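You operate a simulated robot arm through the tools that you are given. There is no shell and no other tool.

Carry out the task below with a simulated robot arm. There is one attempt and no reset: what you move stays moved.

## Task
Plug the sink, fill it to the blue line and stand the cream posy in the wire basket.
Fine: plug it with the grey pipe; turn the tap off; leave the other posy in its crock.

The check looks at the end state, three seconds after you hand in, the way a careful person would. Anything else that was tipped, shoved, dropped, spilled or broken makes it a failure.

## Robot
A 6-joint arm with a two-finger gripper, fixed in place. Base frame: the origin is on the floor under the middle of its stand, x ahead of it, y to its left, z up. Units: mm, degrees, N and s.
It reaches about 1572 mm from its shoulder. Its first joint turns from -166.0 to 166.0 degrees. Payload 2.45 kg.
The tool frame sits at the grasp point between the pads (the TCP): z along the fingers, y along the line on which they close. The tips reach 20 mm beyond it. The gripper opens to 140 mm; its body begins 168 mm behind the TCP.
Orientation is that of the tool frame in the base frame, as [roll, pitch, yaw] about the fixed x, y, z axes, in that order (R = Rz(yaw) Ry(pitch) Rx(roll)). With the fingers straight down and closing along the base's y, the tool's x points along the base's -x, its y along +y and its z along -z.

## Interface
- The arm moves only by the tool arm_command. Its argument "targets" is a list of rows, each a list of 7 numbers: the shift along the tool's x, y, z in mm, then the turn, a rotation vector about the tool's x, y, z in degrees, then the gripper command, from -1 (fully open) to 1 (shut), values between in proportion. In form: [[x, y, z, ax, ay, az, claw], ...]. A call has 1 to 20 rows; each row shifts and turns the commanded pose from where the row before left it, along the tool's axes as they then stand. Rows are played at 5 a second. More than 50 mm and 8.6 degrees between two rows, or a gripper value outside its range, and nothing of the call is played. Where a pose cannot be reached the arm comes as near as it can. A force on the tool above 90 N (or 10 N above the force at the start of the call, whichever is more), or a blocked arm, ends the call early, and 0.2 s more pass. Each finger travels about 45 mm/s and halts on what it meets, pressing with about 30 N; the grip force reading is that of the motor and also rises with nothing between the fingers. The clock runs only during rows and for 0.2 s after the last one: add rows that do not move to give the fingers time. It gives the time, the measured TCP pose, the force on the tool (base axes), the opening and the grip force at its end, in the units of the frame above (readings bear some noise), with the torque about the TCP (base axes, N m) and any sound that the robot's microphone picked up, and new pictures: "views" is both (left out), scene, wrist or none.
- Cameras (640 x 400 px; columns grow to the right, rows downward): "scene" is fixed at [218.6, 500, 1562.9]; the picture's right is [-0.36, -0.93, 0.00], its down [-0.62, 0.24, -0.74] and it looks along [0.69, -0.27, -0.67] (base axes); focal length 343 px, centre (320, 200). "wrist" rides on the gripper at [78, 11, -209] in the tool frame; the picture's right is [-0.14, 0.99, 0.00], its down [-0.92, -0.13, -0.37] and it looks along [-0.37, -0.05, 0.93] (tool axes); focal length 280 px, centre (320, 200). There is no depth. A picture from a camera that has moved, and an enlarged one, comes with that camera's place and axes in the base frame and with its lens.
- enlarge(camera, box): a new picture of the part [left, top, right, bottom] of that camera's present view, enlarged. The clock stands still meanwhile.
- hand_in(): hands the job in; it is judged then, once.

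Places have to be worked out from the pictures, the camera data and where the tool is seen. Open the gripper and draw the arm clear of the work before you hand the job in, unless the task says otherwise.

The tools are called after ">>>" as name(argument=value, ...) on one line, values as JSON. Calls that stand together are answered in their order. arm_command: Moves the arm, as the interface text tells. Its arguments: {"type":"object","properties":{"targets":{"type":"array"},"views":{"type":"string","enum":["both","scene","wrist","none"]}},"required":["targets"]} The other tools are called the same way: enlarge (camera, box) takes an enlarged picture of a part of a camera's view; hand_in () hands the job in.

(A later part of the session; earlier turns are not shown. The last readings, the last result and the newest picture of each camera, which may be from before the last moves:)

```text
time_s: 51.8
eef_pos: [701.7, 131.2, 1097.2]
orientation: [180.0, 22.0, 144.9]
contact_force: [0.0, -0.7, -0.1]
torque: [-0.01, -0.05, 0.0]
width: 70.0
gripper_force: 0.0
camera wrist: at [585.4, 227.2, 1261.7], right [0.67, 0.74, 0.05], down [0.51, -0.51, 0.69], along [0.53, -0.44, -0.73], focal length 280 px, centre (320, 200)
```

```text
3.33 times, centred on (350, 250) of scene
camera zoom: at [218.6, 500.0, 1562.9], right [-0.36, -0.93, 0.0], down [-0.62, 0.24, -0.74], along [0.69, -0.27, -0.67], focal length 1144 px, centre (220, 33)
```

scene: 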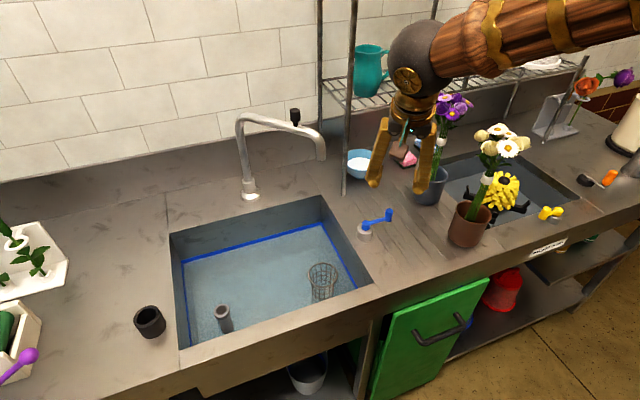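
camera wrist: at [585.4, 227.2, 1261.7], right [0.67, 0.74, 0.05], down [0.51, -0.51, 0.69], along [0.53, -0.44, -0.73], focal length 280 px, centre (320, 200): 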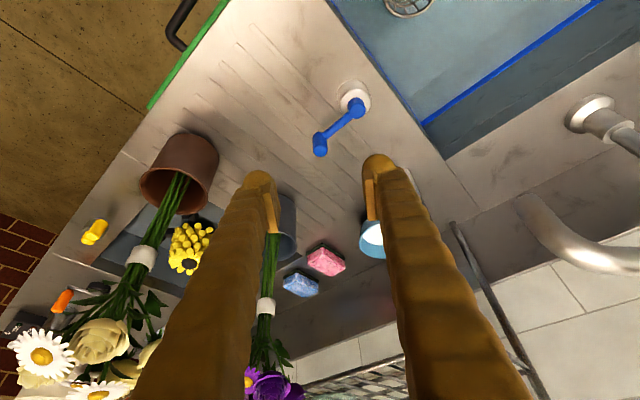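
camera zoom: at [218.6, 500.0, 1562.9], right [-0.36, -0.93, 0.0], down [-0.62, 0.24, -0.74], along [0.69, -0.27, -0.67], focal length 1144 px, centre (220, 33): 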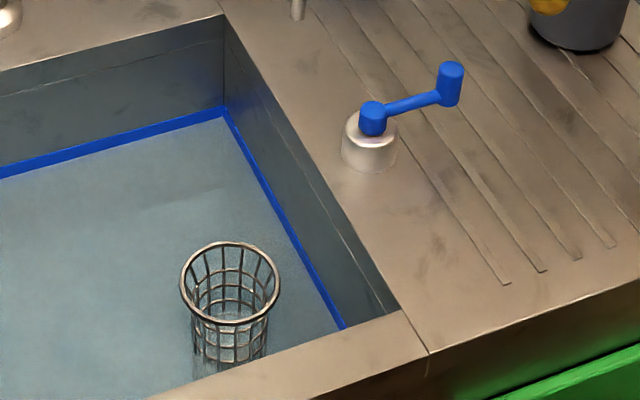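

The level holds steady at the same mark and the valve is closed. Now for the posy: its white tie triangulates to about (648, −74, 1080), above the crock rim at z≈977. I back away, square the tool up and tilt it 45° to approach the stems from the front.

>>> arm_command(targets=[[17.2, -20.4, -34.7, 0, 0, 0, 0], [17.2, -20.4, -34.7, 0, 0, 0, 0], [17.2, -20.4, -34.7, 0, 0, 0, 0], [17.2, -20.4, -34.7, 0, 0, 0, 0], [0, 0, 0, -2.62, 0, -6.49, 0], [0, 0, 0, -2.62, 0, -6.49, 0], [0, 0, 0, -2.62, 0, -6.49, 0], [0, 0, 0, -2.62, 0, -6.49, 0], [0, 0, 0, -2.62, 0, -6.49, -0.3], [0, 0, 0, 0, -7.67, 0, -0.5], [0, 0, 0, 0, -7.67, 0, -0.7], [0, 0, 0, 0, -7.67, 0, -1], [0, 0, 0, 0, 0, 0, -1], [0, 0, 0, 0, 0, 0, -1]], views="both")

>>> enlarge(camera="scene", box=[400, 70, 560, 260])

```text
time_s: 54.8
eef_pos: [563.2, 130.8, 1199.2]
orientation: [179.9, 45.0, 179.9]
contact_force: [0.0, 0.5, 0.4]
torque: [0.02, 0.0, 0.03]
width: 139.9
gripper_force: 0.1
camera wrist: at [360.2, 142.1, 1290.7], right [0.1, 0.99, 0.1], down [0.39, -0.13, 0.91], along [0.92, -0.05, -0.4], focal length 280 px, centre (320, 200)
```

scene: 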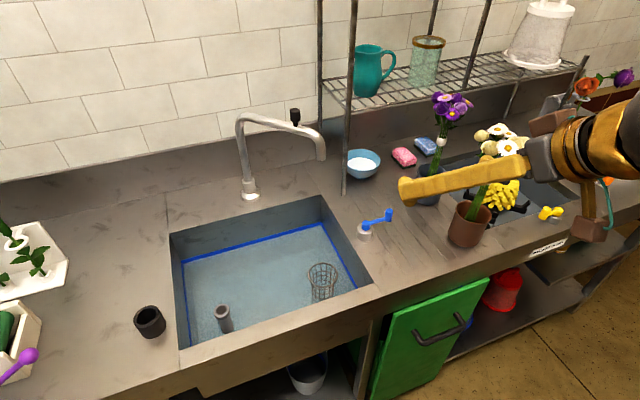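
wrist: 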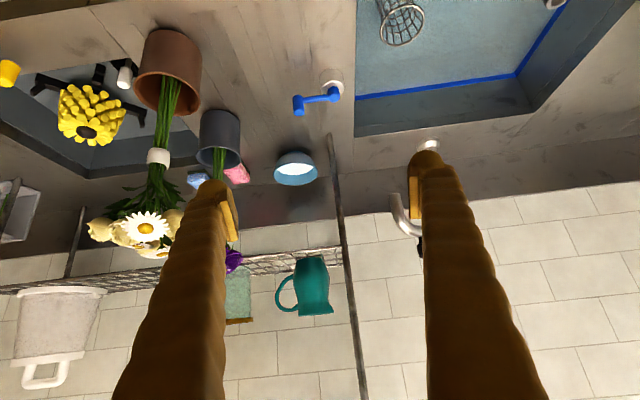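

```text
2.11 times, centred on (480, 165) of scene
camera zoom: at [218.6, 500.0, 1562.9], right [-0.36, -0.93, 0.0], down [-0.62, 0.24, -0.74], along [0.69, -0.27, -0.67], focal length 722 px, centre (-17, 274)
```

zoom: 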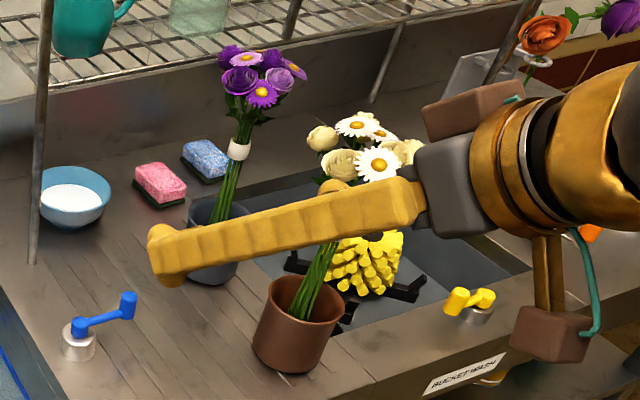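

The tie sits at (648, −74, 1078) with the stems nearly vertical and the head at z≈1130–1225. I flatten the tool to 30° below horizontal to pass under the head, and move to a pre-grasp 150 mm in front of the stems.

>>> arm_command(targets=[[0, 0, 0, 0, -7.5, 0, -1], [0, 0, 0, 0, -7.5, 0, -1], [0, 0, -40, 0, 0, 0, -1], [14.6, -41, 6, 0, 0, 0, -1], [14.6, -41, 6, 0, 0, 0, -1], [14.6, -41, 6, 0, 0, 0, -1], [14.6, -41, 6, 0, 0, 0, -1], [14.6, -41, 6, 0, 0, 0, -1], [0, 0, 0, 0, 0, 0, -1], [0, 0, 0, 0, 0, 0, -1]], views="both")

>>> enlarge(camera="wrist", box=[210, 60, 430, 320])

>>> enlarge(camera="scene", box=[400, 70, 600, 260])

```text
time_s: 57.0
eef_pos: [538.6, -52.1, 1177.3]
orientation: [179.9, 59.7, -180.0]
contact_force: [1.5, 0.0, -0.3]
torque: [0.0, 0.0, 0.02]
width: 140.0
gripper_force: 0.1
out of reach, approached as far as the arm can: row 6, 7, 8
camera wrist: at [319.1, -40.5, 1214.5], right [0.07, 0.99, 0.12], down [0.15, -0.13, 0.98], along [0.99, -0.05, -0.15], focal length 280 px, centre (320, 200)
```

scene: 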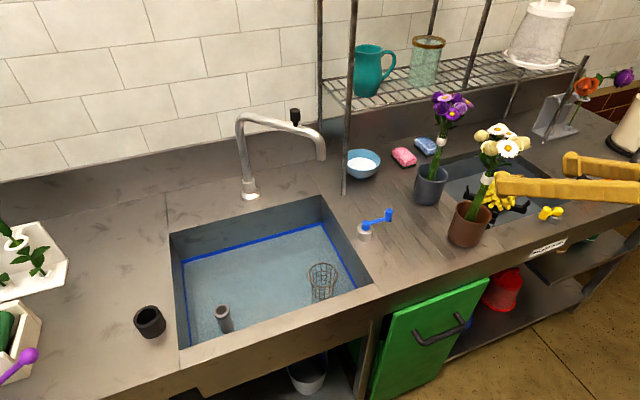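
wrist: 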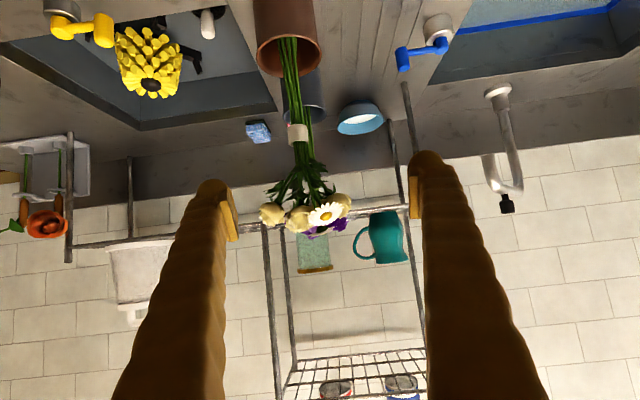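

```text
1.54 times, centred on (320, 190) of wrist
camera zoom: at [319.1, -40.5, 1214.5], right [0.07, 0.99, 0.12], down [0.15, -0.13, 0.98], along [0.99, -0.05, -0.15], focal length 431 px, centre (320, 215)
```

zoom: 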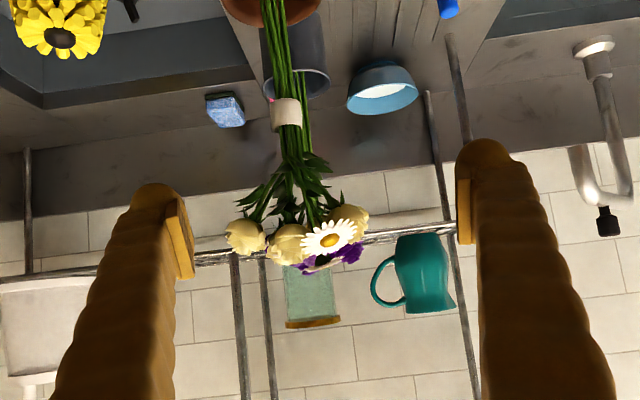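

```text
2.11 times, centred on (500, 165) of scene
camera zoom: at [218.6, 500.0, 1562.9], right [-0.36, -0.93, 0.0], down [-0.62, 0.24, -0.74], along [0.69, -0.27, -0.67], focal length 722 px, centre (-59, 274)
```

zoom: 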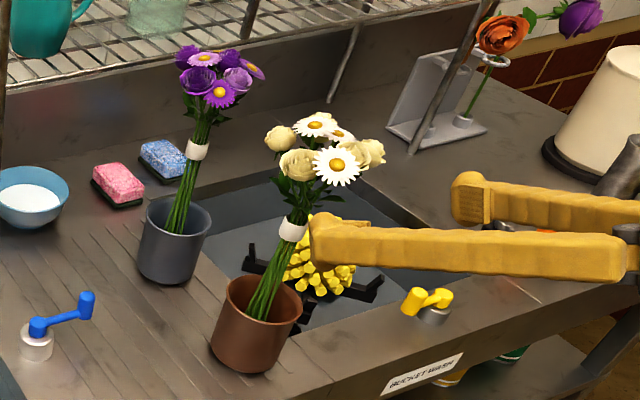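

The arm says the last poses were out of reach (too close to its base), so it is at (539, −52, 1177) rather than the commanded spot. I make a tiny forward step to learn where the commanded pose is before approaching.

>>> arm_command(targets=[[0, 0, 6, 0, 0, 0, -1]], views="none")

```text
time_s: 57.4
eef_pos: [543.0, -51.6, 1175.3]
orientation: [180.0, 59.9, 180.0]
contact_force: [-0.8, -0.2, -0.5]
torque: [0.01, 0.0, -0.03]
width: 140.0
gripper_force: 0.1
```

The command follows the actual pose, so I can continue from here. I drop onto the approach line at about (545, −74, 1126), still in front of the flowers.

>>> arm_command(targets=[[20.6, -11.2, 13, 0, 0, 0, -1], [20.6, -11.2, 13, 0, 0, 0, -1], [0, 0, 0, 0, 0, 0, -1]], views="both")

>>> enlarge(camera="wrist", box=[210, 60, 430, 320])

```text
time_s: 58.2
eef_pos: [565.1, -78.5, 1155.5]
orientation: [180.0, 59.8, 180.0]
contact_force: [0.1, -0.1, -0.1]
torque: [-0.01, 0.01, 0.01]
width: 140.0
gripper_force: 0.1
out of reach, approached as far as the arm can: row 1, 2
camera wrist: at [345.3, -68.1, 1192.8], right [0.07, 0.99, 0.12], down [0.15, -0.13, 0.98], along [0.99, -0.05, -0.15], focal length 280 px, centre (320, 200)
```

scene: 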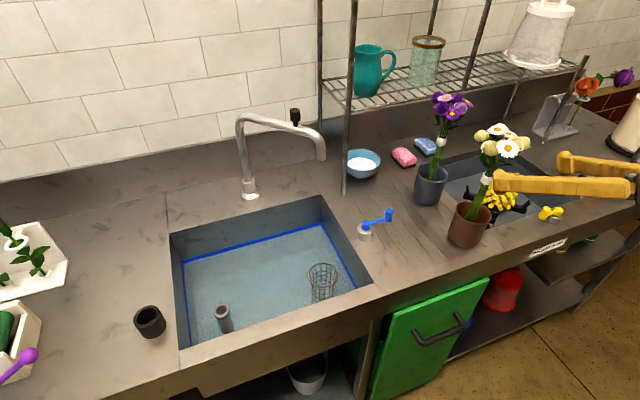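
wrist: 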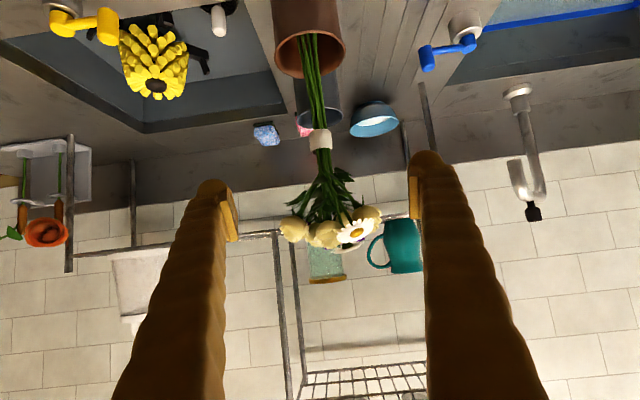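

```text
1.54 times, centred on (320, 190) of wrist
camera zoom: at [345.3, -68.1, 1192.8], right [0.07, 0.99, 0.12], down [0.15, -0.13, 0.98], along [0.99, -0.05, -0.15], focal length 431 px, centre (320, 215)
```

zoom: 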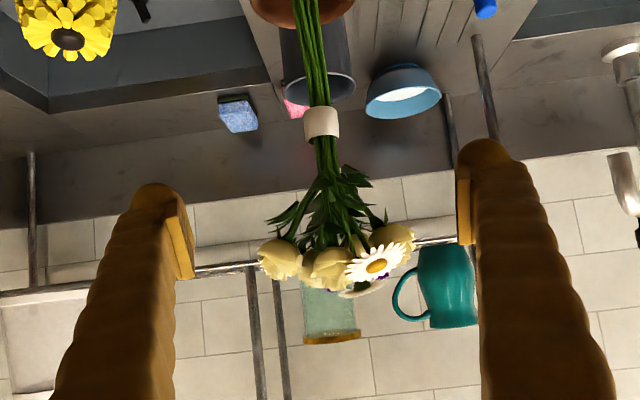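

Reach is limited at this flat angle near the base; by my estimate a 50° pitch is reachable and still clears the leaves by about 15 mm. I reduce the pitch and get onto the new approach line about 100 mm short of the stems.

>>> arm_command(targets=[[0, 0, 0, 0, 4.9, 0, -1], [0, 0, 0, 0, 4.9, 0, -1], [8, 2.3, 10.5, 0, 0, 0, -1], [7.1, 2.2, 10.4, 0, 0, 0, -1], [0, 0, 0, 0, 0, 0, -1]], views="both")

>>> enlarge(camera="wrist", box=[210, 60, 430, 320])

>>> enlarge(camera="scene", box=[420, 90, 600, 260])

```text
time_s: 59.4
eef_pos: [572.5, -72.9, 1129.9]
orientation: [180.0, 50.2, -179.9]
contact_force: [-0.7, -0.5, 0.8]
torque: [0.01, 0.02, -0.01]
width: 139.9
gripper_force: 0.0
camera wrist: at [361.3, -62.2, 1203.8], right [0.09, 0.99, 0.11], down [0.31, -0.13, 0.94], along [0.95, -0.05, -0.31], focal length 280 px, centre (320, 200)
```

scene: 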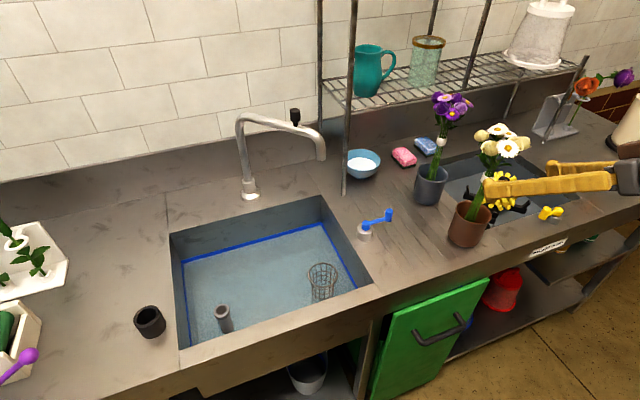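
wrist: 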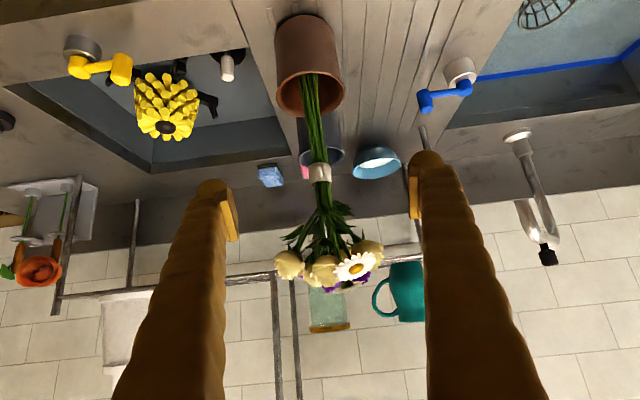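

```text
1.54 times, centred on (320, 190) of wrist
camera zoom: at [361.3, -62.2, 1203.8], right [0.09, 0.99, 0.11], down [0.31, -0.13, 0.94], along [0.95, -0.05, -0.31], focal length 431 px, centre (320, 215)
```

zoom: 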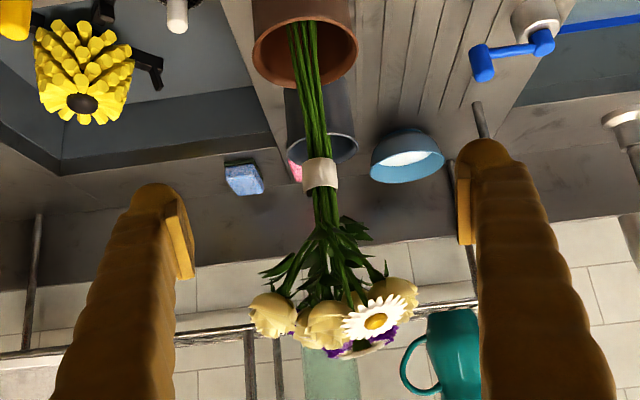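

```text
2.35 times, centred on (510, 175) of scene
camera zoom: at [218.6, 500.0, 1562.9], right [-0.36, -0.93, 0.0], down [-0.62, 0.24, -0.74], along [0.69, -0.27, -0.67], focal length 807 px, centre (-127, 259)
```

zoom: 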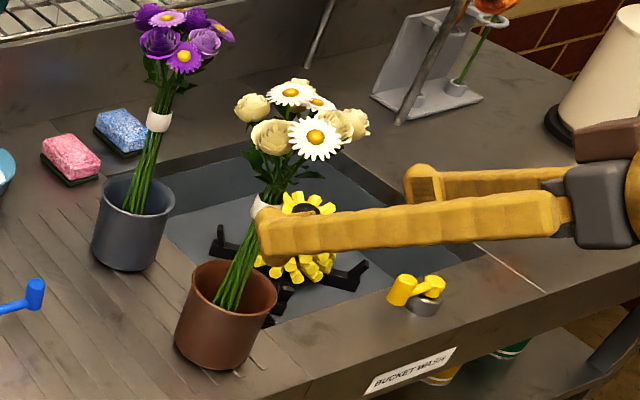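

The tie is confirmed at (648, −74.5, 1079) and the stems are vertical. I advance 98 mm along the tool axis so the stems sit between the pads at z≈1067.

>>> arm_command(targets=[[0, -0.5, 33, 0, 0, 0, -1], [0, -0.5, 33, 0, 0, 0, -1], [0, -0.5, 32, 0, 0, 0, -1], [0, 0, 0, 0, 0, 0, -1]], views="both")

>>> enlarge(camera="wrist", box=[210, 60, 430, 320])

>>> enlarge(camera="scene", box=[420, 90, 600, 260])

```text
time_s: 60.4
eef_pos: [646.8, -75.5, 1068.1]
orientation: [180.0, 50.2, 179.9]
contact_force: [0.6, -0.7, -0.4]
torque: [0.02, 0.01, 0.02]
width: 140.1
gripper_force: 0.0
camera wrist: at [436.1, -64.3, 1140.9], right [0.09, 0.99, 0.11], down [0.31, -0.13, 0.94], along [0.95, -0.05, -0.31], focal length 280 px, centre (320, 200)
```

scene: 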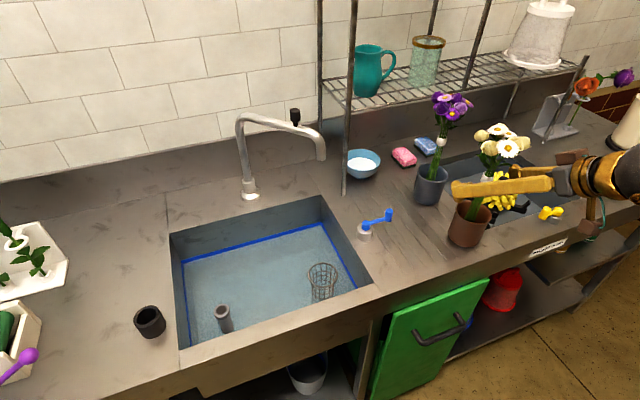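
wrist: 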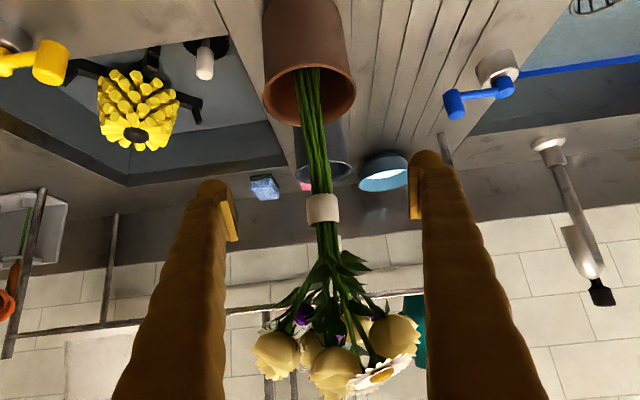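

```text
1.54 times, centred on (320, 190) of wrist
camera zoom: at [436.1, -64.3, 1140.9], right [0.09, 0.99, 0.11], down [0.31, -0.13, 0.94], along [0.95, -0.05, -0.31], focal length 431 px, centre (320, 215)
```

zoom: 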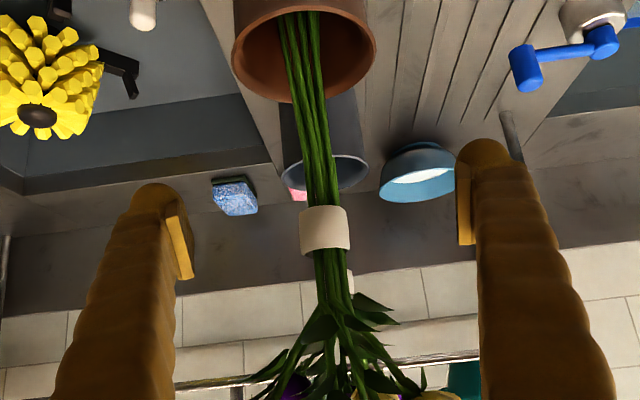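

```text
2.35 times, centred on (510, 175) of scene
camera zoom: at [218.6, 500.0, 1562.9], right [-0.36, -0.93, 0.0], down [-0.62, 0.24, -0.74], along [0.69, -0.27, -0.67], focal length 807 px, centre (-127, 259)
```

zoom: 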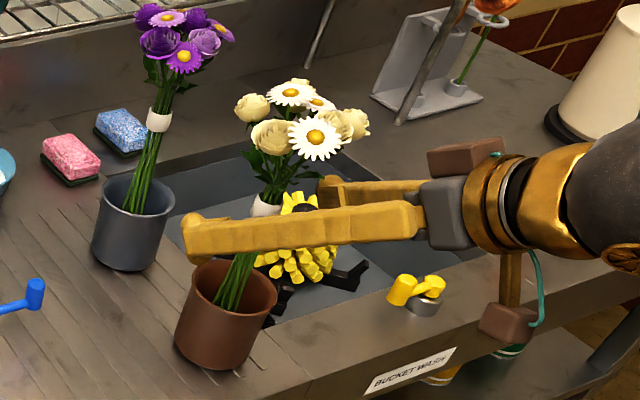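

The stems are between the pads with the TCP at the tie's lower edge. I raise 5 mm to get more of the tie in the pads, shift 2 mm, and close.

>>> arm_command(targets=[[-3.8, 1.5, -3.2, 0, 0, 0, -1], [0, 0, 0, 0, 0, 0, 1], [0, 0, 0, 0, 0, 0, 1], [0, 0, 0, 0, 0, 0, 1], [0, 0, 0, 0, 0, 0, 1], [0, 0, 0, 0, 0, 0, 1], [0, 0, 0, 0, 0, 0, 1], [0, 0, 0, 0, 0, 0, 1], [0, 0, 0, 0, 0, 0, 1], [0, 0, 0, 0, 0, 0, 1]], views="both")

>>> enlarge(camera="wrist", box=[210, 60, 430, 320])

```text
time_s: 62.6
eef_pos: [646.2, -73.3, 1072.7]
orientation: [-180.0, 50.2, 180.0]
contact_force: [0.6, -0.6, 0.3]
torque: [-0.05, -0.1, 0.01]
width: 22.8
gripper_force: 29.9
camera wrist: at [435.7, -62.7, 1146.3], right [0.09, 0.99, 0.11], down [0.31, -0.13, 0.94], along [0.95, -0.05, -0.31], focal length 280 px, centre (320, 200)
```

scene: 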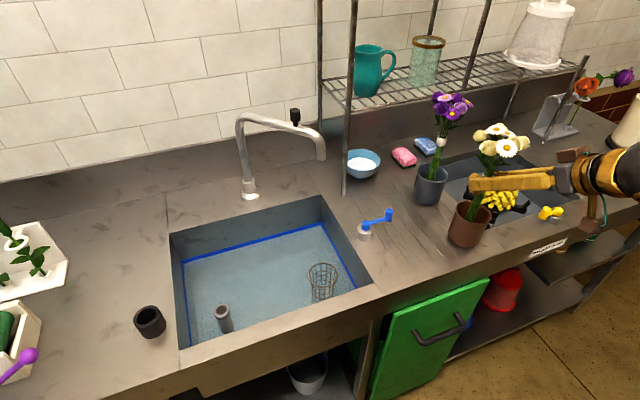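
wrist: 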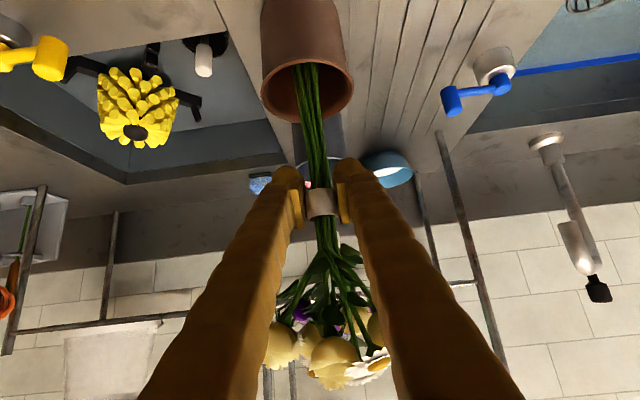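

```text
1.54 times, centred on (320, 190) of wrist
camera zoom: at [435.7, -62.7, 1146.3], right [0.09, 0.99, 0.11], down [0.31, -0.13, 0.94], along [0.95, -0.05, -0.31], focal length 431 px, centre (320, 215)
```

zoom: 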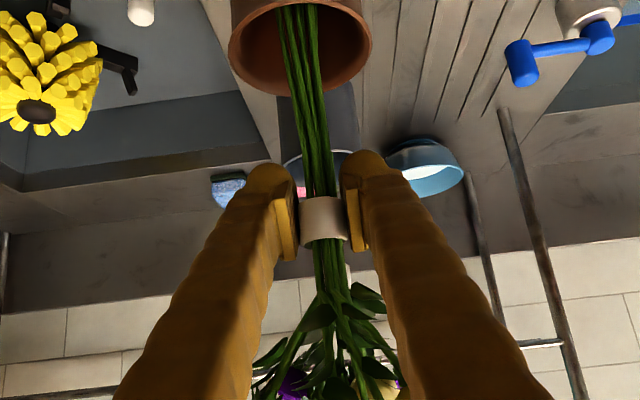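

The tie is gripped at 22.8 mm. I lift straight up 150 mm, slowly at first, to bring the stems out of the crock.

>>> arm_command(targets=[[-7.7, 0, -6.4, 0, 0, 0, 1], [-15.4, 0, -12.8, 0, 0, 0, 1], [-23, 0, -19.2, 0, 0, 0, 1], [-23, 0, -19.2, 0, 0, 0, 1], [-23, 0, -19.2, 0, 0, 0, 1], [-23, 0, -19.2, 0, 0, 0, 1], [0, 0, 0, 0, 0, 0, 1]], views="both")

>>> enlarge(camera="scene", box=[400, 70, 600, 260])

```text
time_s: 64.2
eef_pos: [646.1, -74.9, 1222.8]
orientation: [-180.0, 50.3, -179.9]
contact_force: [0.2, 0.5, -2.2]
torque: [-0.02, 0.05, 0.01]
width: 22.6
gripper_force: 30.0
camera wrist: at [435.0, -64.9, 1295.8], right [0.09, 0.99, 0.11], down [0.31, -0.13, 0.94], along [0.95, -0.05, -0.31], focal length 280 px, centre (320, 200)
```

scene: 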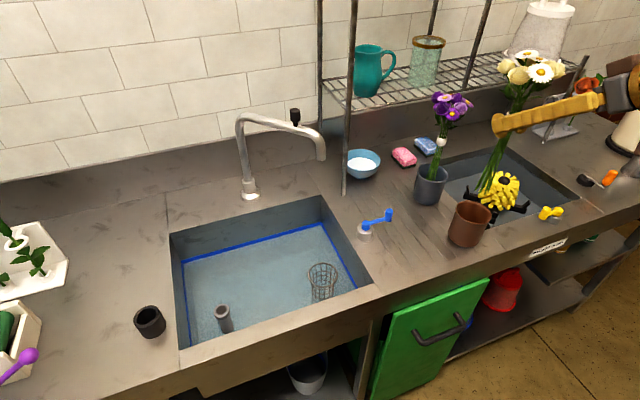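
wrist: 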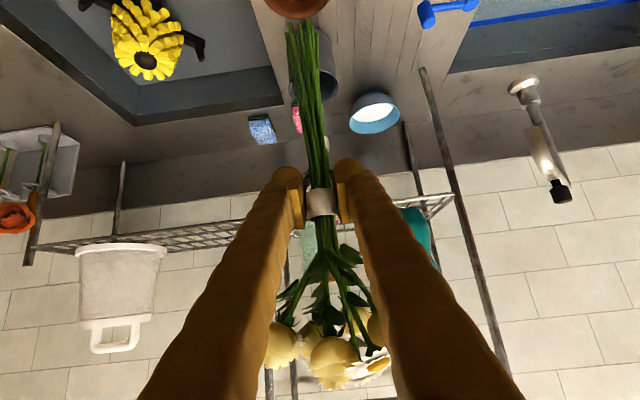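

```text
2.11 times, centred on (500, 165) of scene
camera zoom: at [218.6, 500.0, 1562.9], right [-0.36, -0.93, 0.0], down [-0.62, 0.24, -0.74], along [0.69, -0.27, -0.67], focal length 722 px, centre (-59, 274)
```

zoom: 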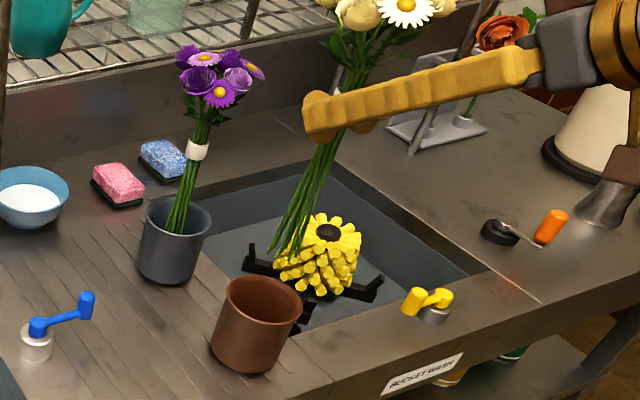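

The posy is out cleanly and hangs almost vertical, its stem ends about 165–175 mm below the TCP. I carry it left, staying in front of the spout, to y≈200 and look at the basket.

>>> arm_command(targets=[[0, 25, 0, 0, 0, 0, 1], [0, 40, 0, 0, 0, 0, 1], [0, 45, 0, 0, 0, 0, 1], [0, 45, 0, 0, 0, 0, 1], [0, 45, 0, 0, 0, 0, 1], [0, 45, 0, 0, 0, 0, 1], [0, 30, 0, 0, 0, 0, 1], [0, 0, 0, 0, 0, 0, 1], [0, 0, 0, 0, 0, 0, 1]], views="both")

>>> enlarge(camera="wrist", box=[250, 0, 450, 130])

>>> enlarge(camera="scene", box=[280, 40, 480, 310])

```text
time_s: 66.2
eef_pos: [647.0, -22.1, 1217.6]
orientation: [179.3, 50.3, 179.9]
contact_force: [0.2, -0.1, -2.5]
torque: [0.01, 0.02, 0.02]
width: 22.8
gripper_force: 29.7
out of reach, approached as far as the arm can: row 2, 3, 4, 5, 6, 7
camera wrist: at [436.5, -13.8, 1290.4], right [0.08, 0.99, 0.11], down [0.3, -0.13, 0.94], along [0.95, -0.04, -0.31], focal length 280 px, centre (320, 200)
```

scene: 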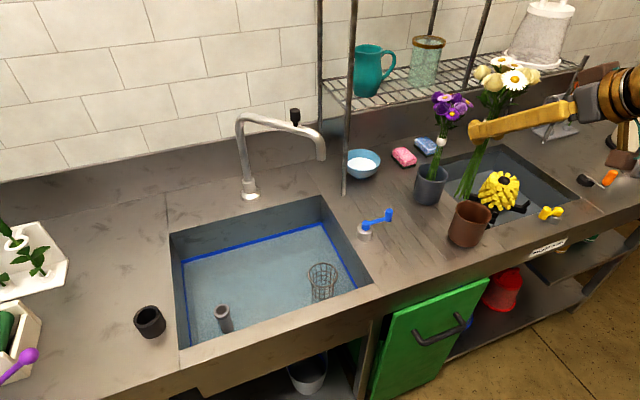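
wrist: 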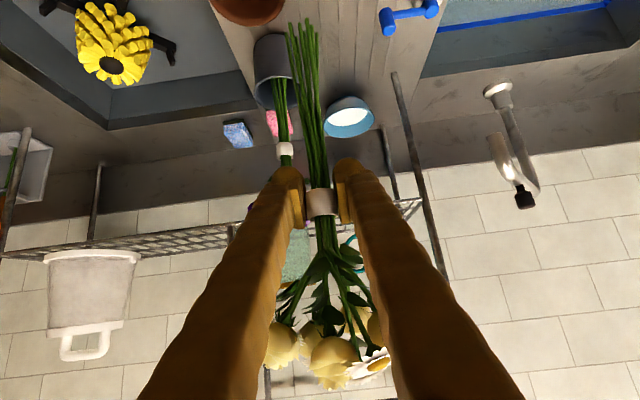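

```text
3.08 times, centred on (350, 65) of wrist
camera zoom: at [436.5, -13.8, 1290.4], right [0.08, 0.99, 0.11], down [0.3, -0.13, 0.94], along [0.95, -0.04, -0.31], focal length 863 px, centre (228, 615)
```

zoom: 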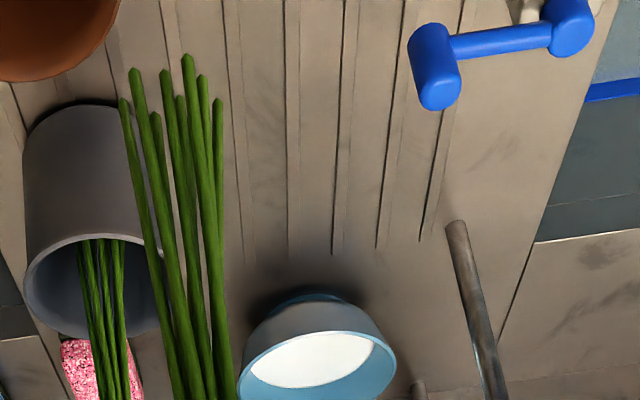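

```text
1.48 times, centred on (380, 175) of scene
camera zoom: at [218.6, 500.0, 1562.9], right [-0.36, -0.93, 0.0], down [-0.62, 0.24, -0.74], along [0.69, -0.27, -0.67], focal length 508 px, centre (231, 237)
```

zoom: 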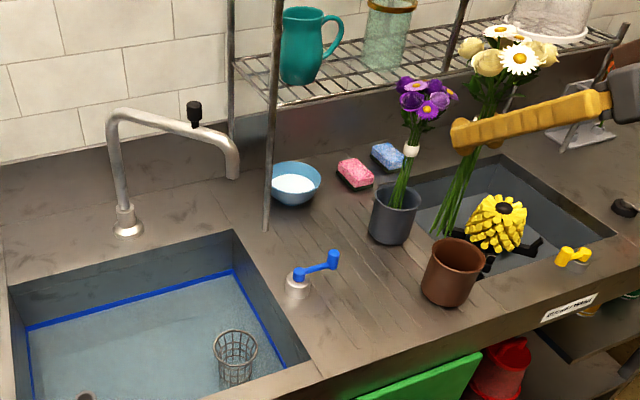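

The arm stalled at y≈−22, most likely a wrist singularity because the tool points straight out along the forearm. I yaw the tool 45° counter-clockwise in place to leave it, watching that the pose follows.

>>> arm_command(targets=[[0, 0, 0, -5.76, 0, -4.8, 1], [0, 0, 0, -5.76, 0, -4.8, 1], [0, 0, 0, -5.76, 0, -4.8, 1], [0, 0, 0, 0, 0, 0, 1]], views="scene")

```text
time_s: 67.2
eef_pos: [648.7, -20.9, 1217.7]
orientation: [-180.0, 50.2, -157.5]
contact_force: [0.2, 0.3, -2.9]
torque: [-0.03, 0.01, 0.03]
width: 22.6
gripper_force: 29.6
```

scene: 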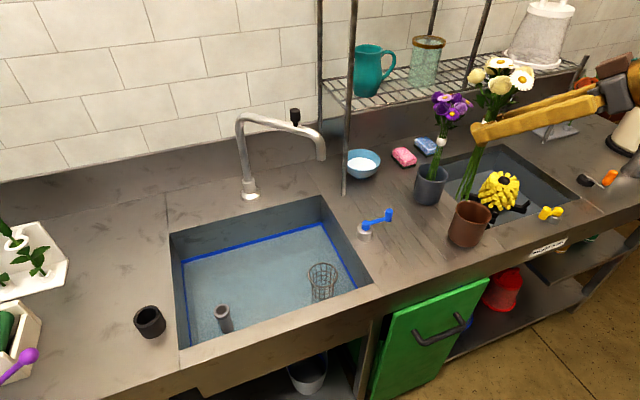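

The yaw works. I complete the 45° turn and then move toward y≈200 at x≈648.

>>> arm_command(targets=[[0, 0, 0, -5.76, 0, -4.8, 1], [0, 0, 0, -5.76, 0, -4.8, 1], [0, 0, 0, -5.76, 0, -4.8, 1], [-20.1, 31.4, 24.1, 0, 0, 0, 1], [-20.1, 31.4, 24.1, 0, 0, 0, 1], [-20.1, 31.4, 24.1, 0, 0, 0, 1], [-20.1, 31.4, 24.1, 0, 0, 0, 1], [0, 0, 0, 0, 0, 0, 1]], views="both")

>>> enlarge(camera="wrist", box=[200, 0, 440, 150])

```text
time_s: 69.0
eef_pos: [646.4, 158.0, 1218.3]
orientation: [180.0, 50.2, -135.0]
contact_force: [-0.3, 0.0, 0.8]
torque: [-0.01, -0.02, 0.01]
width: 0.1
gripper_force: 28.8
camera wrist: at [490.1, 17.4, 1292.0], right [-0.64, 0.76, 0.11], down [0.31, 0.13, 0.94], along [0.71, 0.63, -0.31], focal length 280 px, centre (320, 200)
```

scene: 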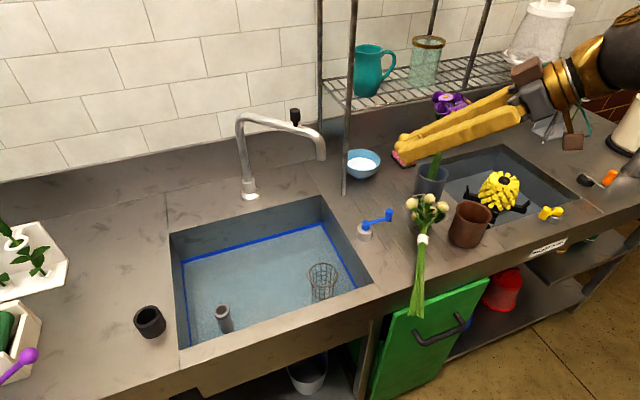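
wrist: 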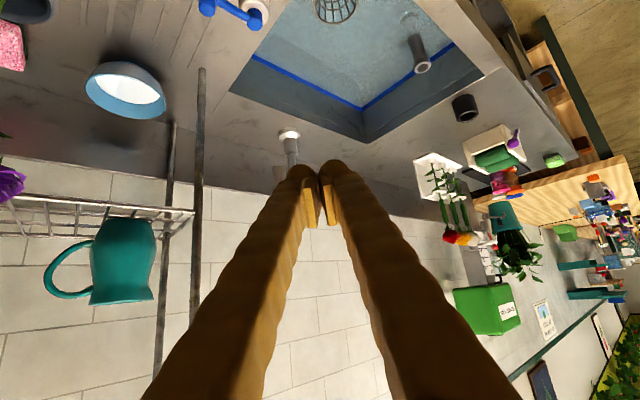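

```text
2.67 times, centred on (320, 75) of wrist
camera zoom: at [490.1, 17.4, 1292.0], right [-0.64, 0.76, 0.11], down [0.31, 0.13, 0.94], along [0.71, 0.63, -0.31], focal length 748 px, centre (320, 533)
```

zoom: 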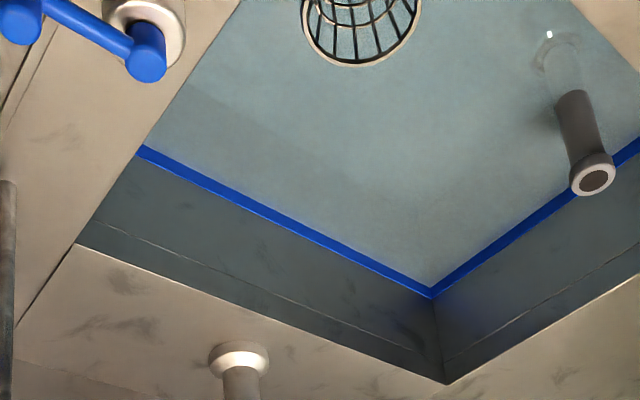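

The grip is empty: the posy has slipped out. I look at where it is now before moving anything.

>>> enlarge(camera="scene", box=[360, 170, 520, 340])

>>> enlarge(camera="scene", box=[380, 60, 540, 230])

```text
2.35 times, centred on (440, 255) of scene
camera zoom: at [218.6, 500.0, 1562.9], right [-0.36, -0.93, 0.0], down [-0.62, 0.24, -0.74], along [0.69, -0.27, -0.67], focal length 807 px, centre (38, 71)
```

zoom: 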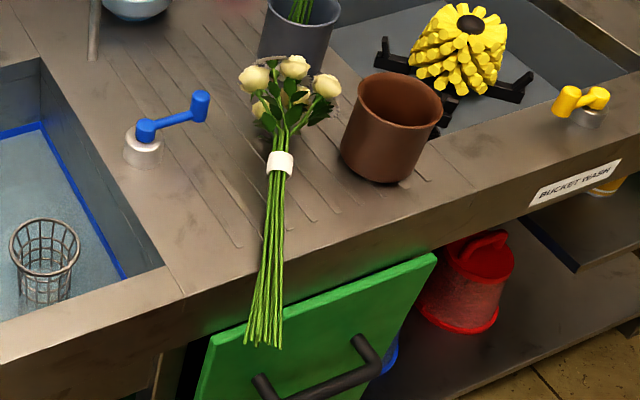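

```text
2.35 times, centred on (460, 145) of scene
camera zoom: at [218.6, 500.0, 1562.9], right [-0.36, -0.93, 0.0], down [-0.62, 0.24, -0.74], along [0.69, -0.27, -0.67], focal length 807 px, centre (-9, 329)
```

zoom: 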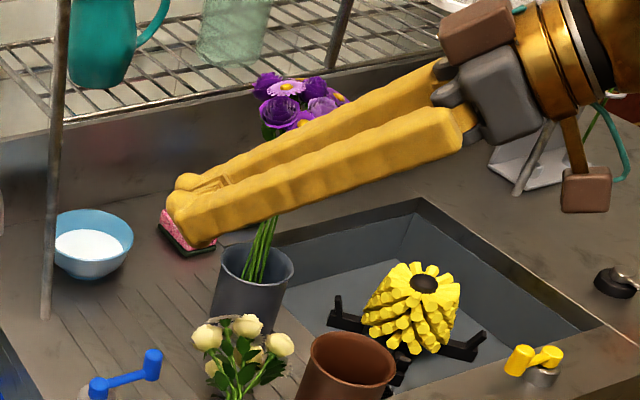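

The posy appears to be in mid-air or just landing near the counter's front edge. I hold the arm still for a moment and look at where it settles.

>>> arm_command(targets=[[0, 0, 0, 0, 0, 0, 1]], views="scene")

>>> enlarge(camera="scene", box=[340, 170, 540, 400])

```text
time_s: 69.4
eef_pos: [646.5, 157.6, 1219.0]
orientation: [180.0, 50.3, -135.0]
contact_force: [0.5, -0.2, 0.2]
torque: [0.04, 0.02, 0.03]
width: 0.0
gripper_force: 29.1
```

scene: 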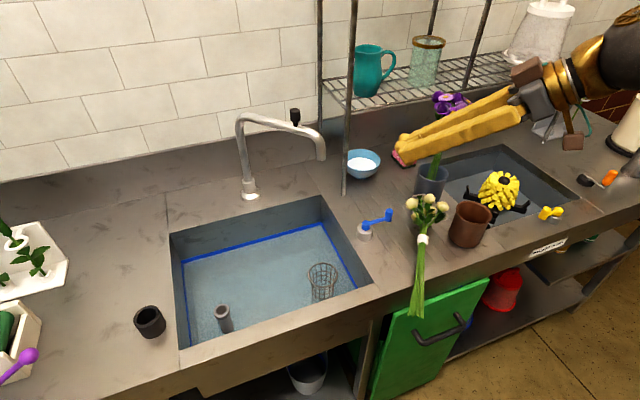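

```text
1.74 times, centred on (440, 285) of scene
camera zoom: at [218.6, 500.0, 1562.9], right [-0.36, -0.93, 0.0], down [-0.62, 0.24, -0.74], along [0.69, -0.27, -0.67], focal length 597 px, centre (111, 52)
```

zoom: 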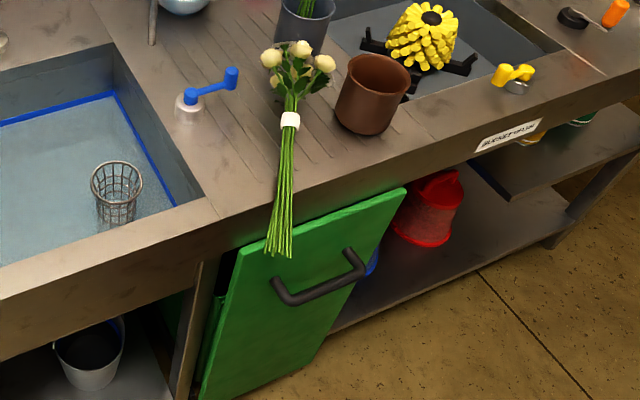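

The posy is lying still: its head rests on the counter near (752, −21) and its stems hang over the front edge, with the tie near (671, 42, 895). The crocks, the valve and the water look undisturbed. I open the gripper, bring the tool upright and yaw it across the posy's axis for a look from above.

>>> arm_command(targets=[[0, 0, 0, 0, 8.3, 0, -0.2], [0, 0, 0, 0, 8.3, 0, -0.2], [0, 0, 0, 0, 8.3, 0, -0.2], [0, 0, 0, 0, 8.3, 0, -0.2], [0, 0, 0, 0, 8.3, 0, -0.2], [0, 0, 0, 0, 8.6, 0, -0.2], [0, 0, 0, 0, 0, 8.2, -0.2], [0, 0, 0, 0, 0, 8.2, -0.2], [0, 0, 0, 0, 0, 8.2, -0.2], [0, 0, 0, 0, 0, 8.2, -0.2], [0, 0, 0, 0, 0, 8.2, -0.2], [0, 0, 0, 0, 0, 8.2, -0.2], [0, 0, 0, 0, 0, 8.2, -0.2], [0, 0, 0, 0, 0, 8.2, -0.2], [0, 0, 0, 0, 0, 8.2, -0.2], [0, 0, 0, 0, 0, 8.2, -0.2], [0, 0, 0, 0, 0, 0, -0.2]], views="both")

>>> enlarge(camera="scene", box=[340, 80, 580, 330])

```text
time_s: 73.0
eef_pos: [628.3, -6.8, 1121.9]
orientation: [155.2, -1.7, 161.3]
contact_force: [-0.7, -0.2, 0.5]
torque: [-0.01, 0.01, -0.01]
width: 83.5
gripper_force: 0.2
out of reach, approached as far as the arm can: row 4, 5, 6, 11, 12, 13, 14, 15, 16
camera wrist: at [534.9, -58.2, 1317.9], right [0.43, 0.8, 0.41], down [0.79, -0.55, 0.25], along [0.43, 0.22, -0.88], focal length 280 px, centre (320, 200)
```

scene: 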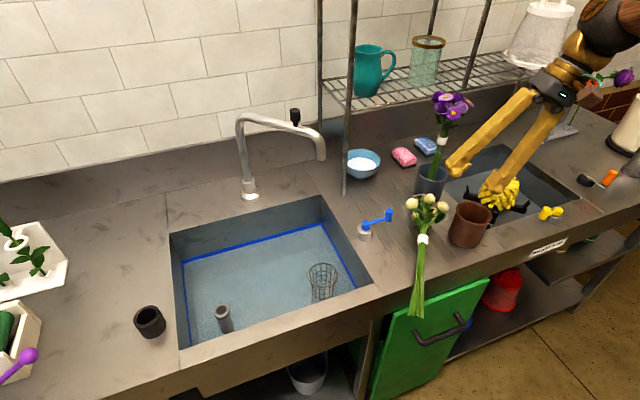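
wrist: 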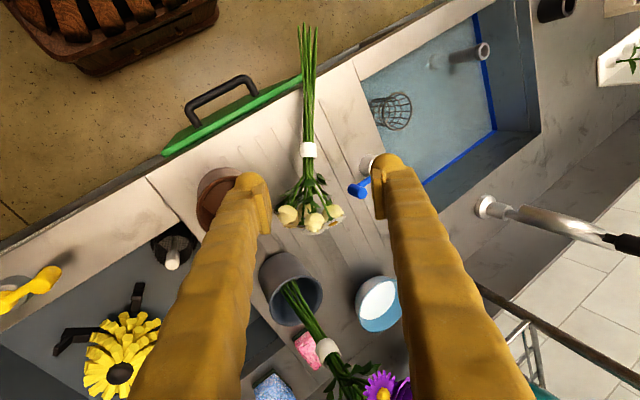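

```text
1.60 times, centred on (460, 205) of scene
camera zoom: at [218.6, 500.0, 1562.9], right [-0.36, -0.93, 0.0], down [-0.62, 0.24, -0.74], along [0.69, -0.27, -0.67], focal length 549 px, centre (96, 192)
```

zoom: 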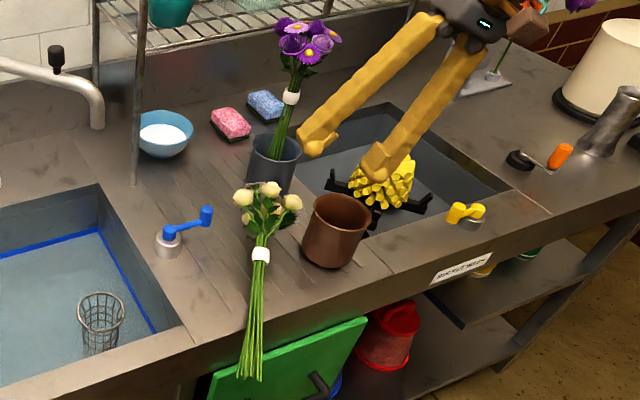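

The tool drifted because several poses were out of joint range, which is also likely why the posy was lost. The gripper is now near the crocks, so I first raise it straight up with small steps.

>>> arm_command(targets=[[0.7, 9.8, -21.2, 0, 0, 0, -0.2], [0.7, 9.8, -21.2, 0, 0, 0, -0.2], [0.7, 9.8, -21.2, 0, 0, 0, -0.2], [0.7, 9.8, -21.2, 0, 0, 0, -0.2], [0.7, 9.8, -21.2, 0, 0, 0, -0.2], [0, 0, 0, 0, 0, 0, -0.2]], views="both")

>>> enlarge(camera="wrist", box=[200, 0, 420, 280])

```text
time_s: 74.4
eef_pos: [614.0, -46.5, 1214.1]
orientation: [154.7, -1.4, 162.0]
contact_force: [-0.6, 1.4, -0.8]
torque: [0.03, 0.0, -0.03]
width: 84.1
gripper_force: 0.1
out of reach, approached as far as the arm can: row 1, 2, 3, 4, 5
camera wrist: at [520.5, -100.9, 1409.0], right [0.42, 0.81, 0.42], down [0.8, -0.55, 0.26], along [0.44, 0.23, -0.87], focal length 280 px, centre (320, 200)
```

scene: 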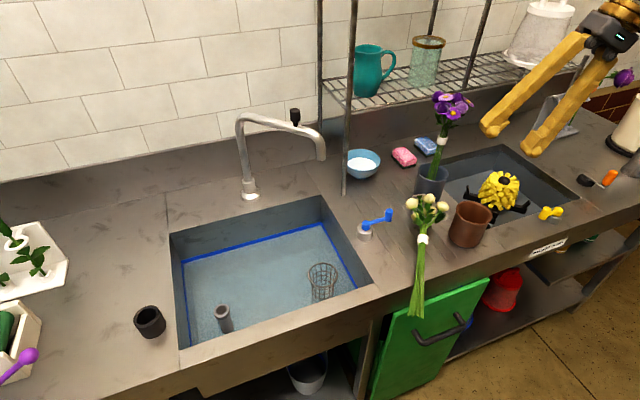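
wrist: 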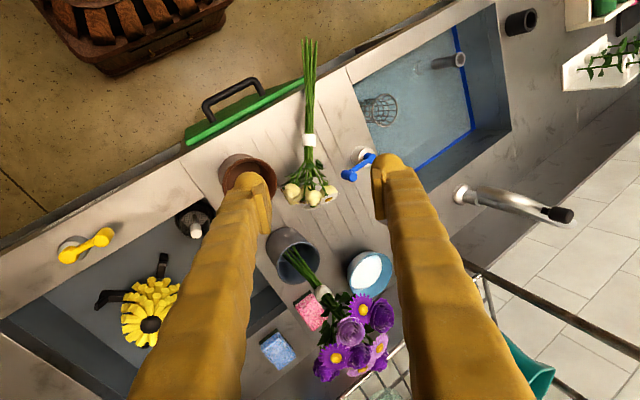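

```text
1.43 times, centred on (310, 140) of wrist
camera zoom: at [520.5, -100.9, 1409.0], right [0.42, 0.81, 0.42], down [0.8, -0.55, 0.26], along [0.44, 0.23, -0.87], focal length 401 px, centre (334, 286)
```

zoom: 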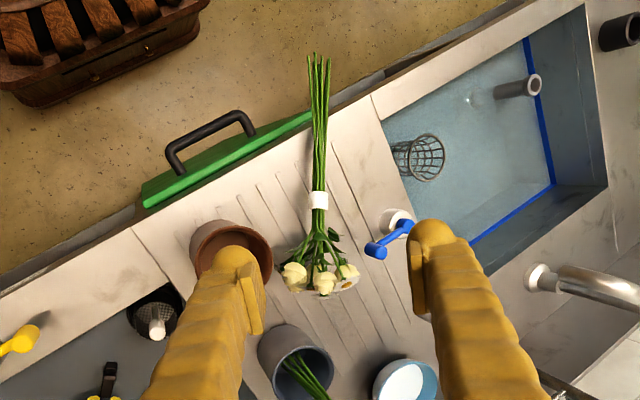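

The pattern of stalls suggests the last wrist joint is on the wrong side of its range, so clockwise yaw is blocked. I test that by turning counter-clockwise here in free space, well clear of the purple posy.

>>> arm_command(targets=[[0, 0, 0, 0.24, 3.35, -7.26, -0.2], [0, 0, 0, 0.24, 3.35, -7.26, -0.2], [0, 0, 0, 0.24, 3.35, -7.26, -0.2], [0, 0, 0, 0.24, 3.35, -7.26, -0.2], [0, 0, 0, 0.24, 3.35, -7.26, -0.2], [0, 0, 0, 0, 0, 0, -0.2]], views="scene")

```text
time_s: 75.8
eef_pos: [614.4, -48.6, 1212.3]
orientation: [155.3, -1.7, -158.5]
contact_force: [-0.8, -0.2, -0.5]
torque: [0.03, 0.02, -0.03]
width: 83.7
gripper_force: 0.1
```

scene: 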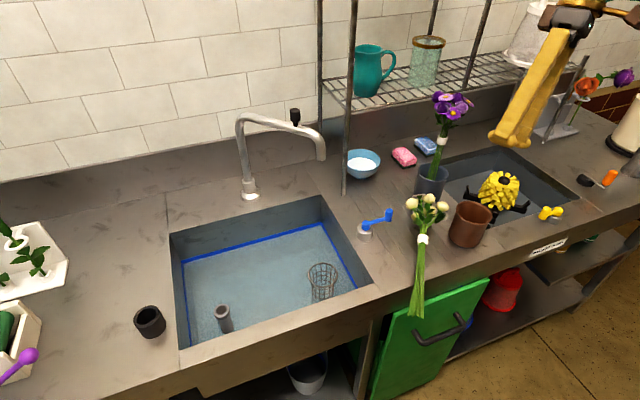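

Counter-clockwise is free, which confirms the joint-range idea. I straighten the tool to vertical, rise a little, and begin unwinding counter-clockwise in place.

>>> arm_command(targets=[[0, 0, 0, 8.2, 0, 0, -0.2], [0, 0, 0, 8.2, 0, 0, -0.2], [0, 0, 0, 8.3, 0, 0, -0.2], [0, 0, -30, 0, 0, 0, 0.2], [0, 0, 0, 0, 0, -8.4, 0.2], [0, 0, 0, 0, 0, -8.4, 0.2], [0, 0, 0, 0, 0, -8.4, 0.2], [0, 0, 0, 0, 0, -8.4, 0.2], [0, 0, 0, 0, 0, -8.4, 0.2], [0, 0, 0, 0, 0, -8.4, 0.2], [0, 0, 0, 0, 0, -8.4, 0.2], [0, 0, 0, 0, 0, -8.4, 0.2], [0, 0, 0, 0, 0, -8.4, 0.2], [0, 0, 0, 0, 0, -8.4, 0.2]], views="scene")

```text
time_s: 78.8
eef_pos: [616.8, -35.2, 1230.4]
orientation: [-174.8, 15.0, -74.9]
contact_force: [0.1, 0.1, -0.2]
torque: [0.04, -0.02, 0.0]
width: 56.1
gripper_force: 0.0
out of reach, approached as far as the arm can: row 1, 2, 3
```

scene: 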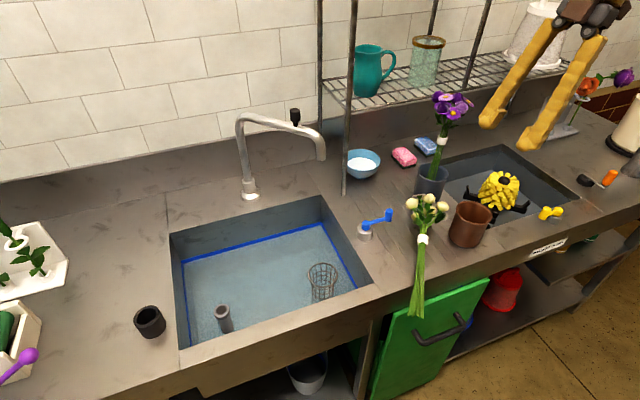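

The yaw now turns freely; only the straightening rows were still limited. I correct the remaining 16° lean and continue the counter-clockwise turn.

>>> arm_command(targets=[[0, 0, 0, -2.6, 7.5, 0, 0.2], [0, 0, 0, -2.6, 7.5, 0, 0.2], [0, 0, 0, 0, 0, -8.4, 0.2], [0, 0, 0, 0, 0, -8.4, 0.2], [0, 0, 0, 0, 0, -8.4, 0.2], [0, 0, 0, 0, 0, -8.4, 0.2], [0, 0, 0, 0, 0, -8.4, 0.2], [0, 0, 0, 0, 0, -8.4, 0.2], [0, 0, 0, 0, 0, -8.4, 0.2], [0, 0, 0, 0, 0, -8.4, 0.2], [0, 0, 0, 0, 0, -8.4, 0.2], [0, 0, 0, 0, 0, -8.4, 0.2], [0, 0, 0, 0, 0, 0, 0.2]], views="scene")

```text
time_s: 81.6
eef_pos: [617.3, -36.5, 1230.1]
orientation: [-164.6, -3.5, 7.8]
contact_force: [0.5, 0.1, 0.4]
torque: [0.01, 0.04, 0.02]
width: 56.0
gripper_force: 0.1
out of reach, approached as far as the arm can: row 1, 2
```

scene: 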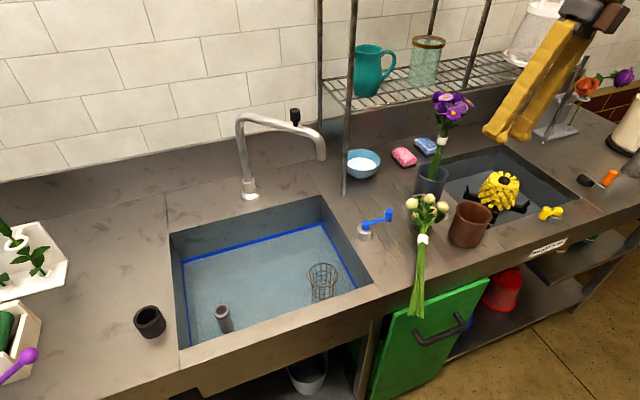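

My reading is that the wrist crossed through its singular alignment earlier and is now in the flipped branch, where it cannot point straight down. I'll undo that in free space: first I unwind the tool yaw back clockwise about its own axis.

>>> arm_command(targets=[[0, 0, 0, 0, 0, 8.4, 0.2], [0, 0, 0, 0, 0, 8.4, 0.2], [0, 0, 0, 0, 0, 8.4, 0.2], [0, 0, 0, 0, 0, 8.4, 0.2], [0, 0, 0, 0, 0, 8.4, 0.2], [0, 0, 0, 0, 0, 8.4, 0.2], [0, 0, 0, 0, 0, 8.4, 0.2], [0, 0, 0, 0, 0, 8.4, 0.2], [0, 0, 0, 0, 0, 8.4, 0.2], [0, 0, 0, 0, 0, 8.4, 0.2], [0, 0, 0, 0, 0, 8.4, 0.2], [0, 0, 0, 0, 0, 8.4, 0.2], [0, 0, 0, 0, 0, 8.4, 0.2], [0, 0, 0, 0, 0, 8.4, 0.2], [0, 0, 0, 0, 0, 8.4, 0.2], [0, 0, 0, 0, 0, 8.4, 0.2], [0, 0, 0, 0, 0, 8.4, 0.2], [0, 0, 0, 0, 0, 8.4, 0.2], [0, 0, 0, 0, 0, 0, 0.2]], views="scene")

```text
time_s: 85.6
eef_pos: [617.0, -36.0, 1229.9]
orientation: [167.9, 10.4, -144.1]
contact_force: [-0.2, 0.1, -0.2]
torque: [0.02, 0.0, -0.02]
width: 55.9
gripper_force: 0.1
```

scene: 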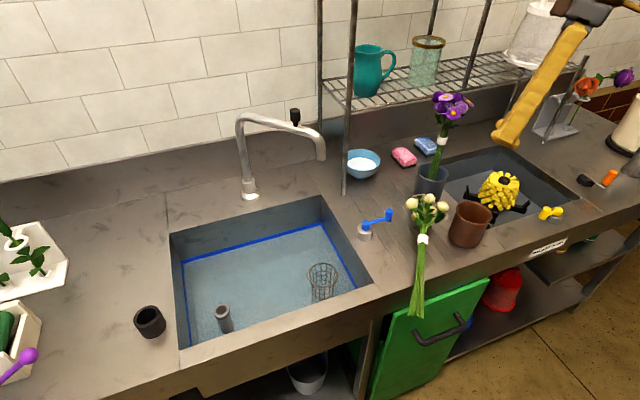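

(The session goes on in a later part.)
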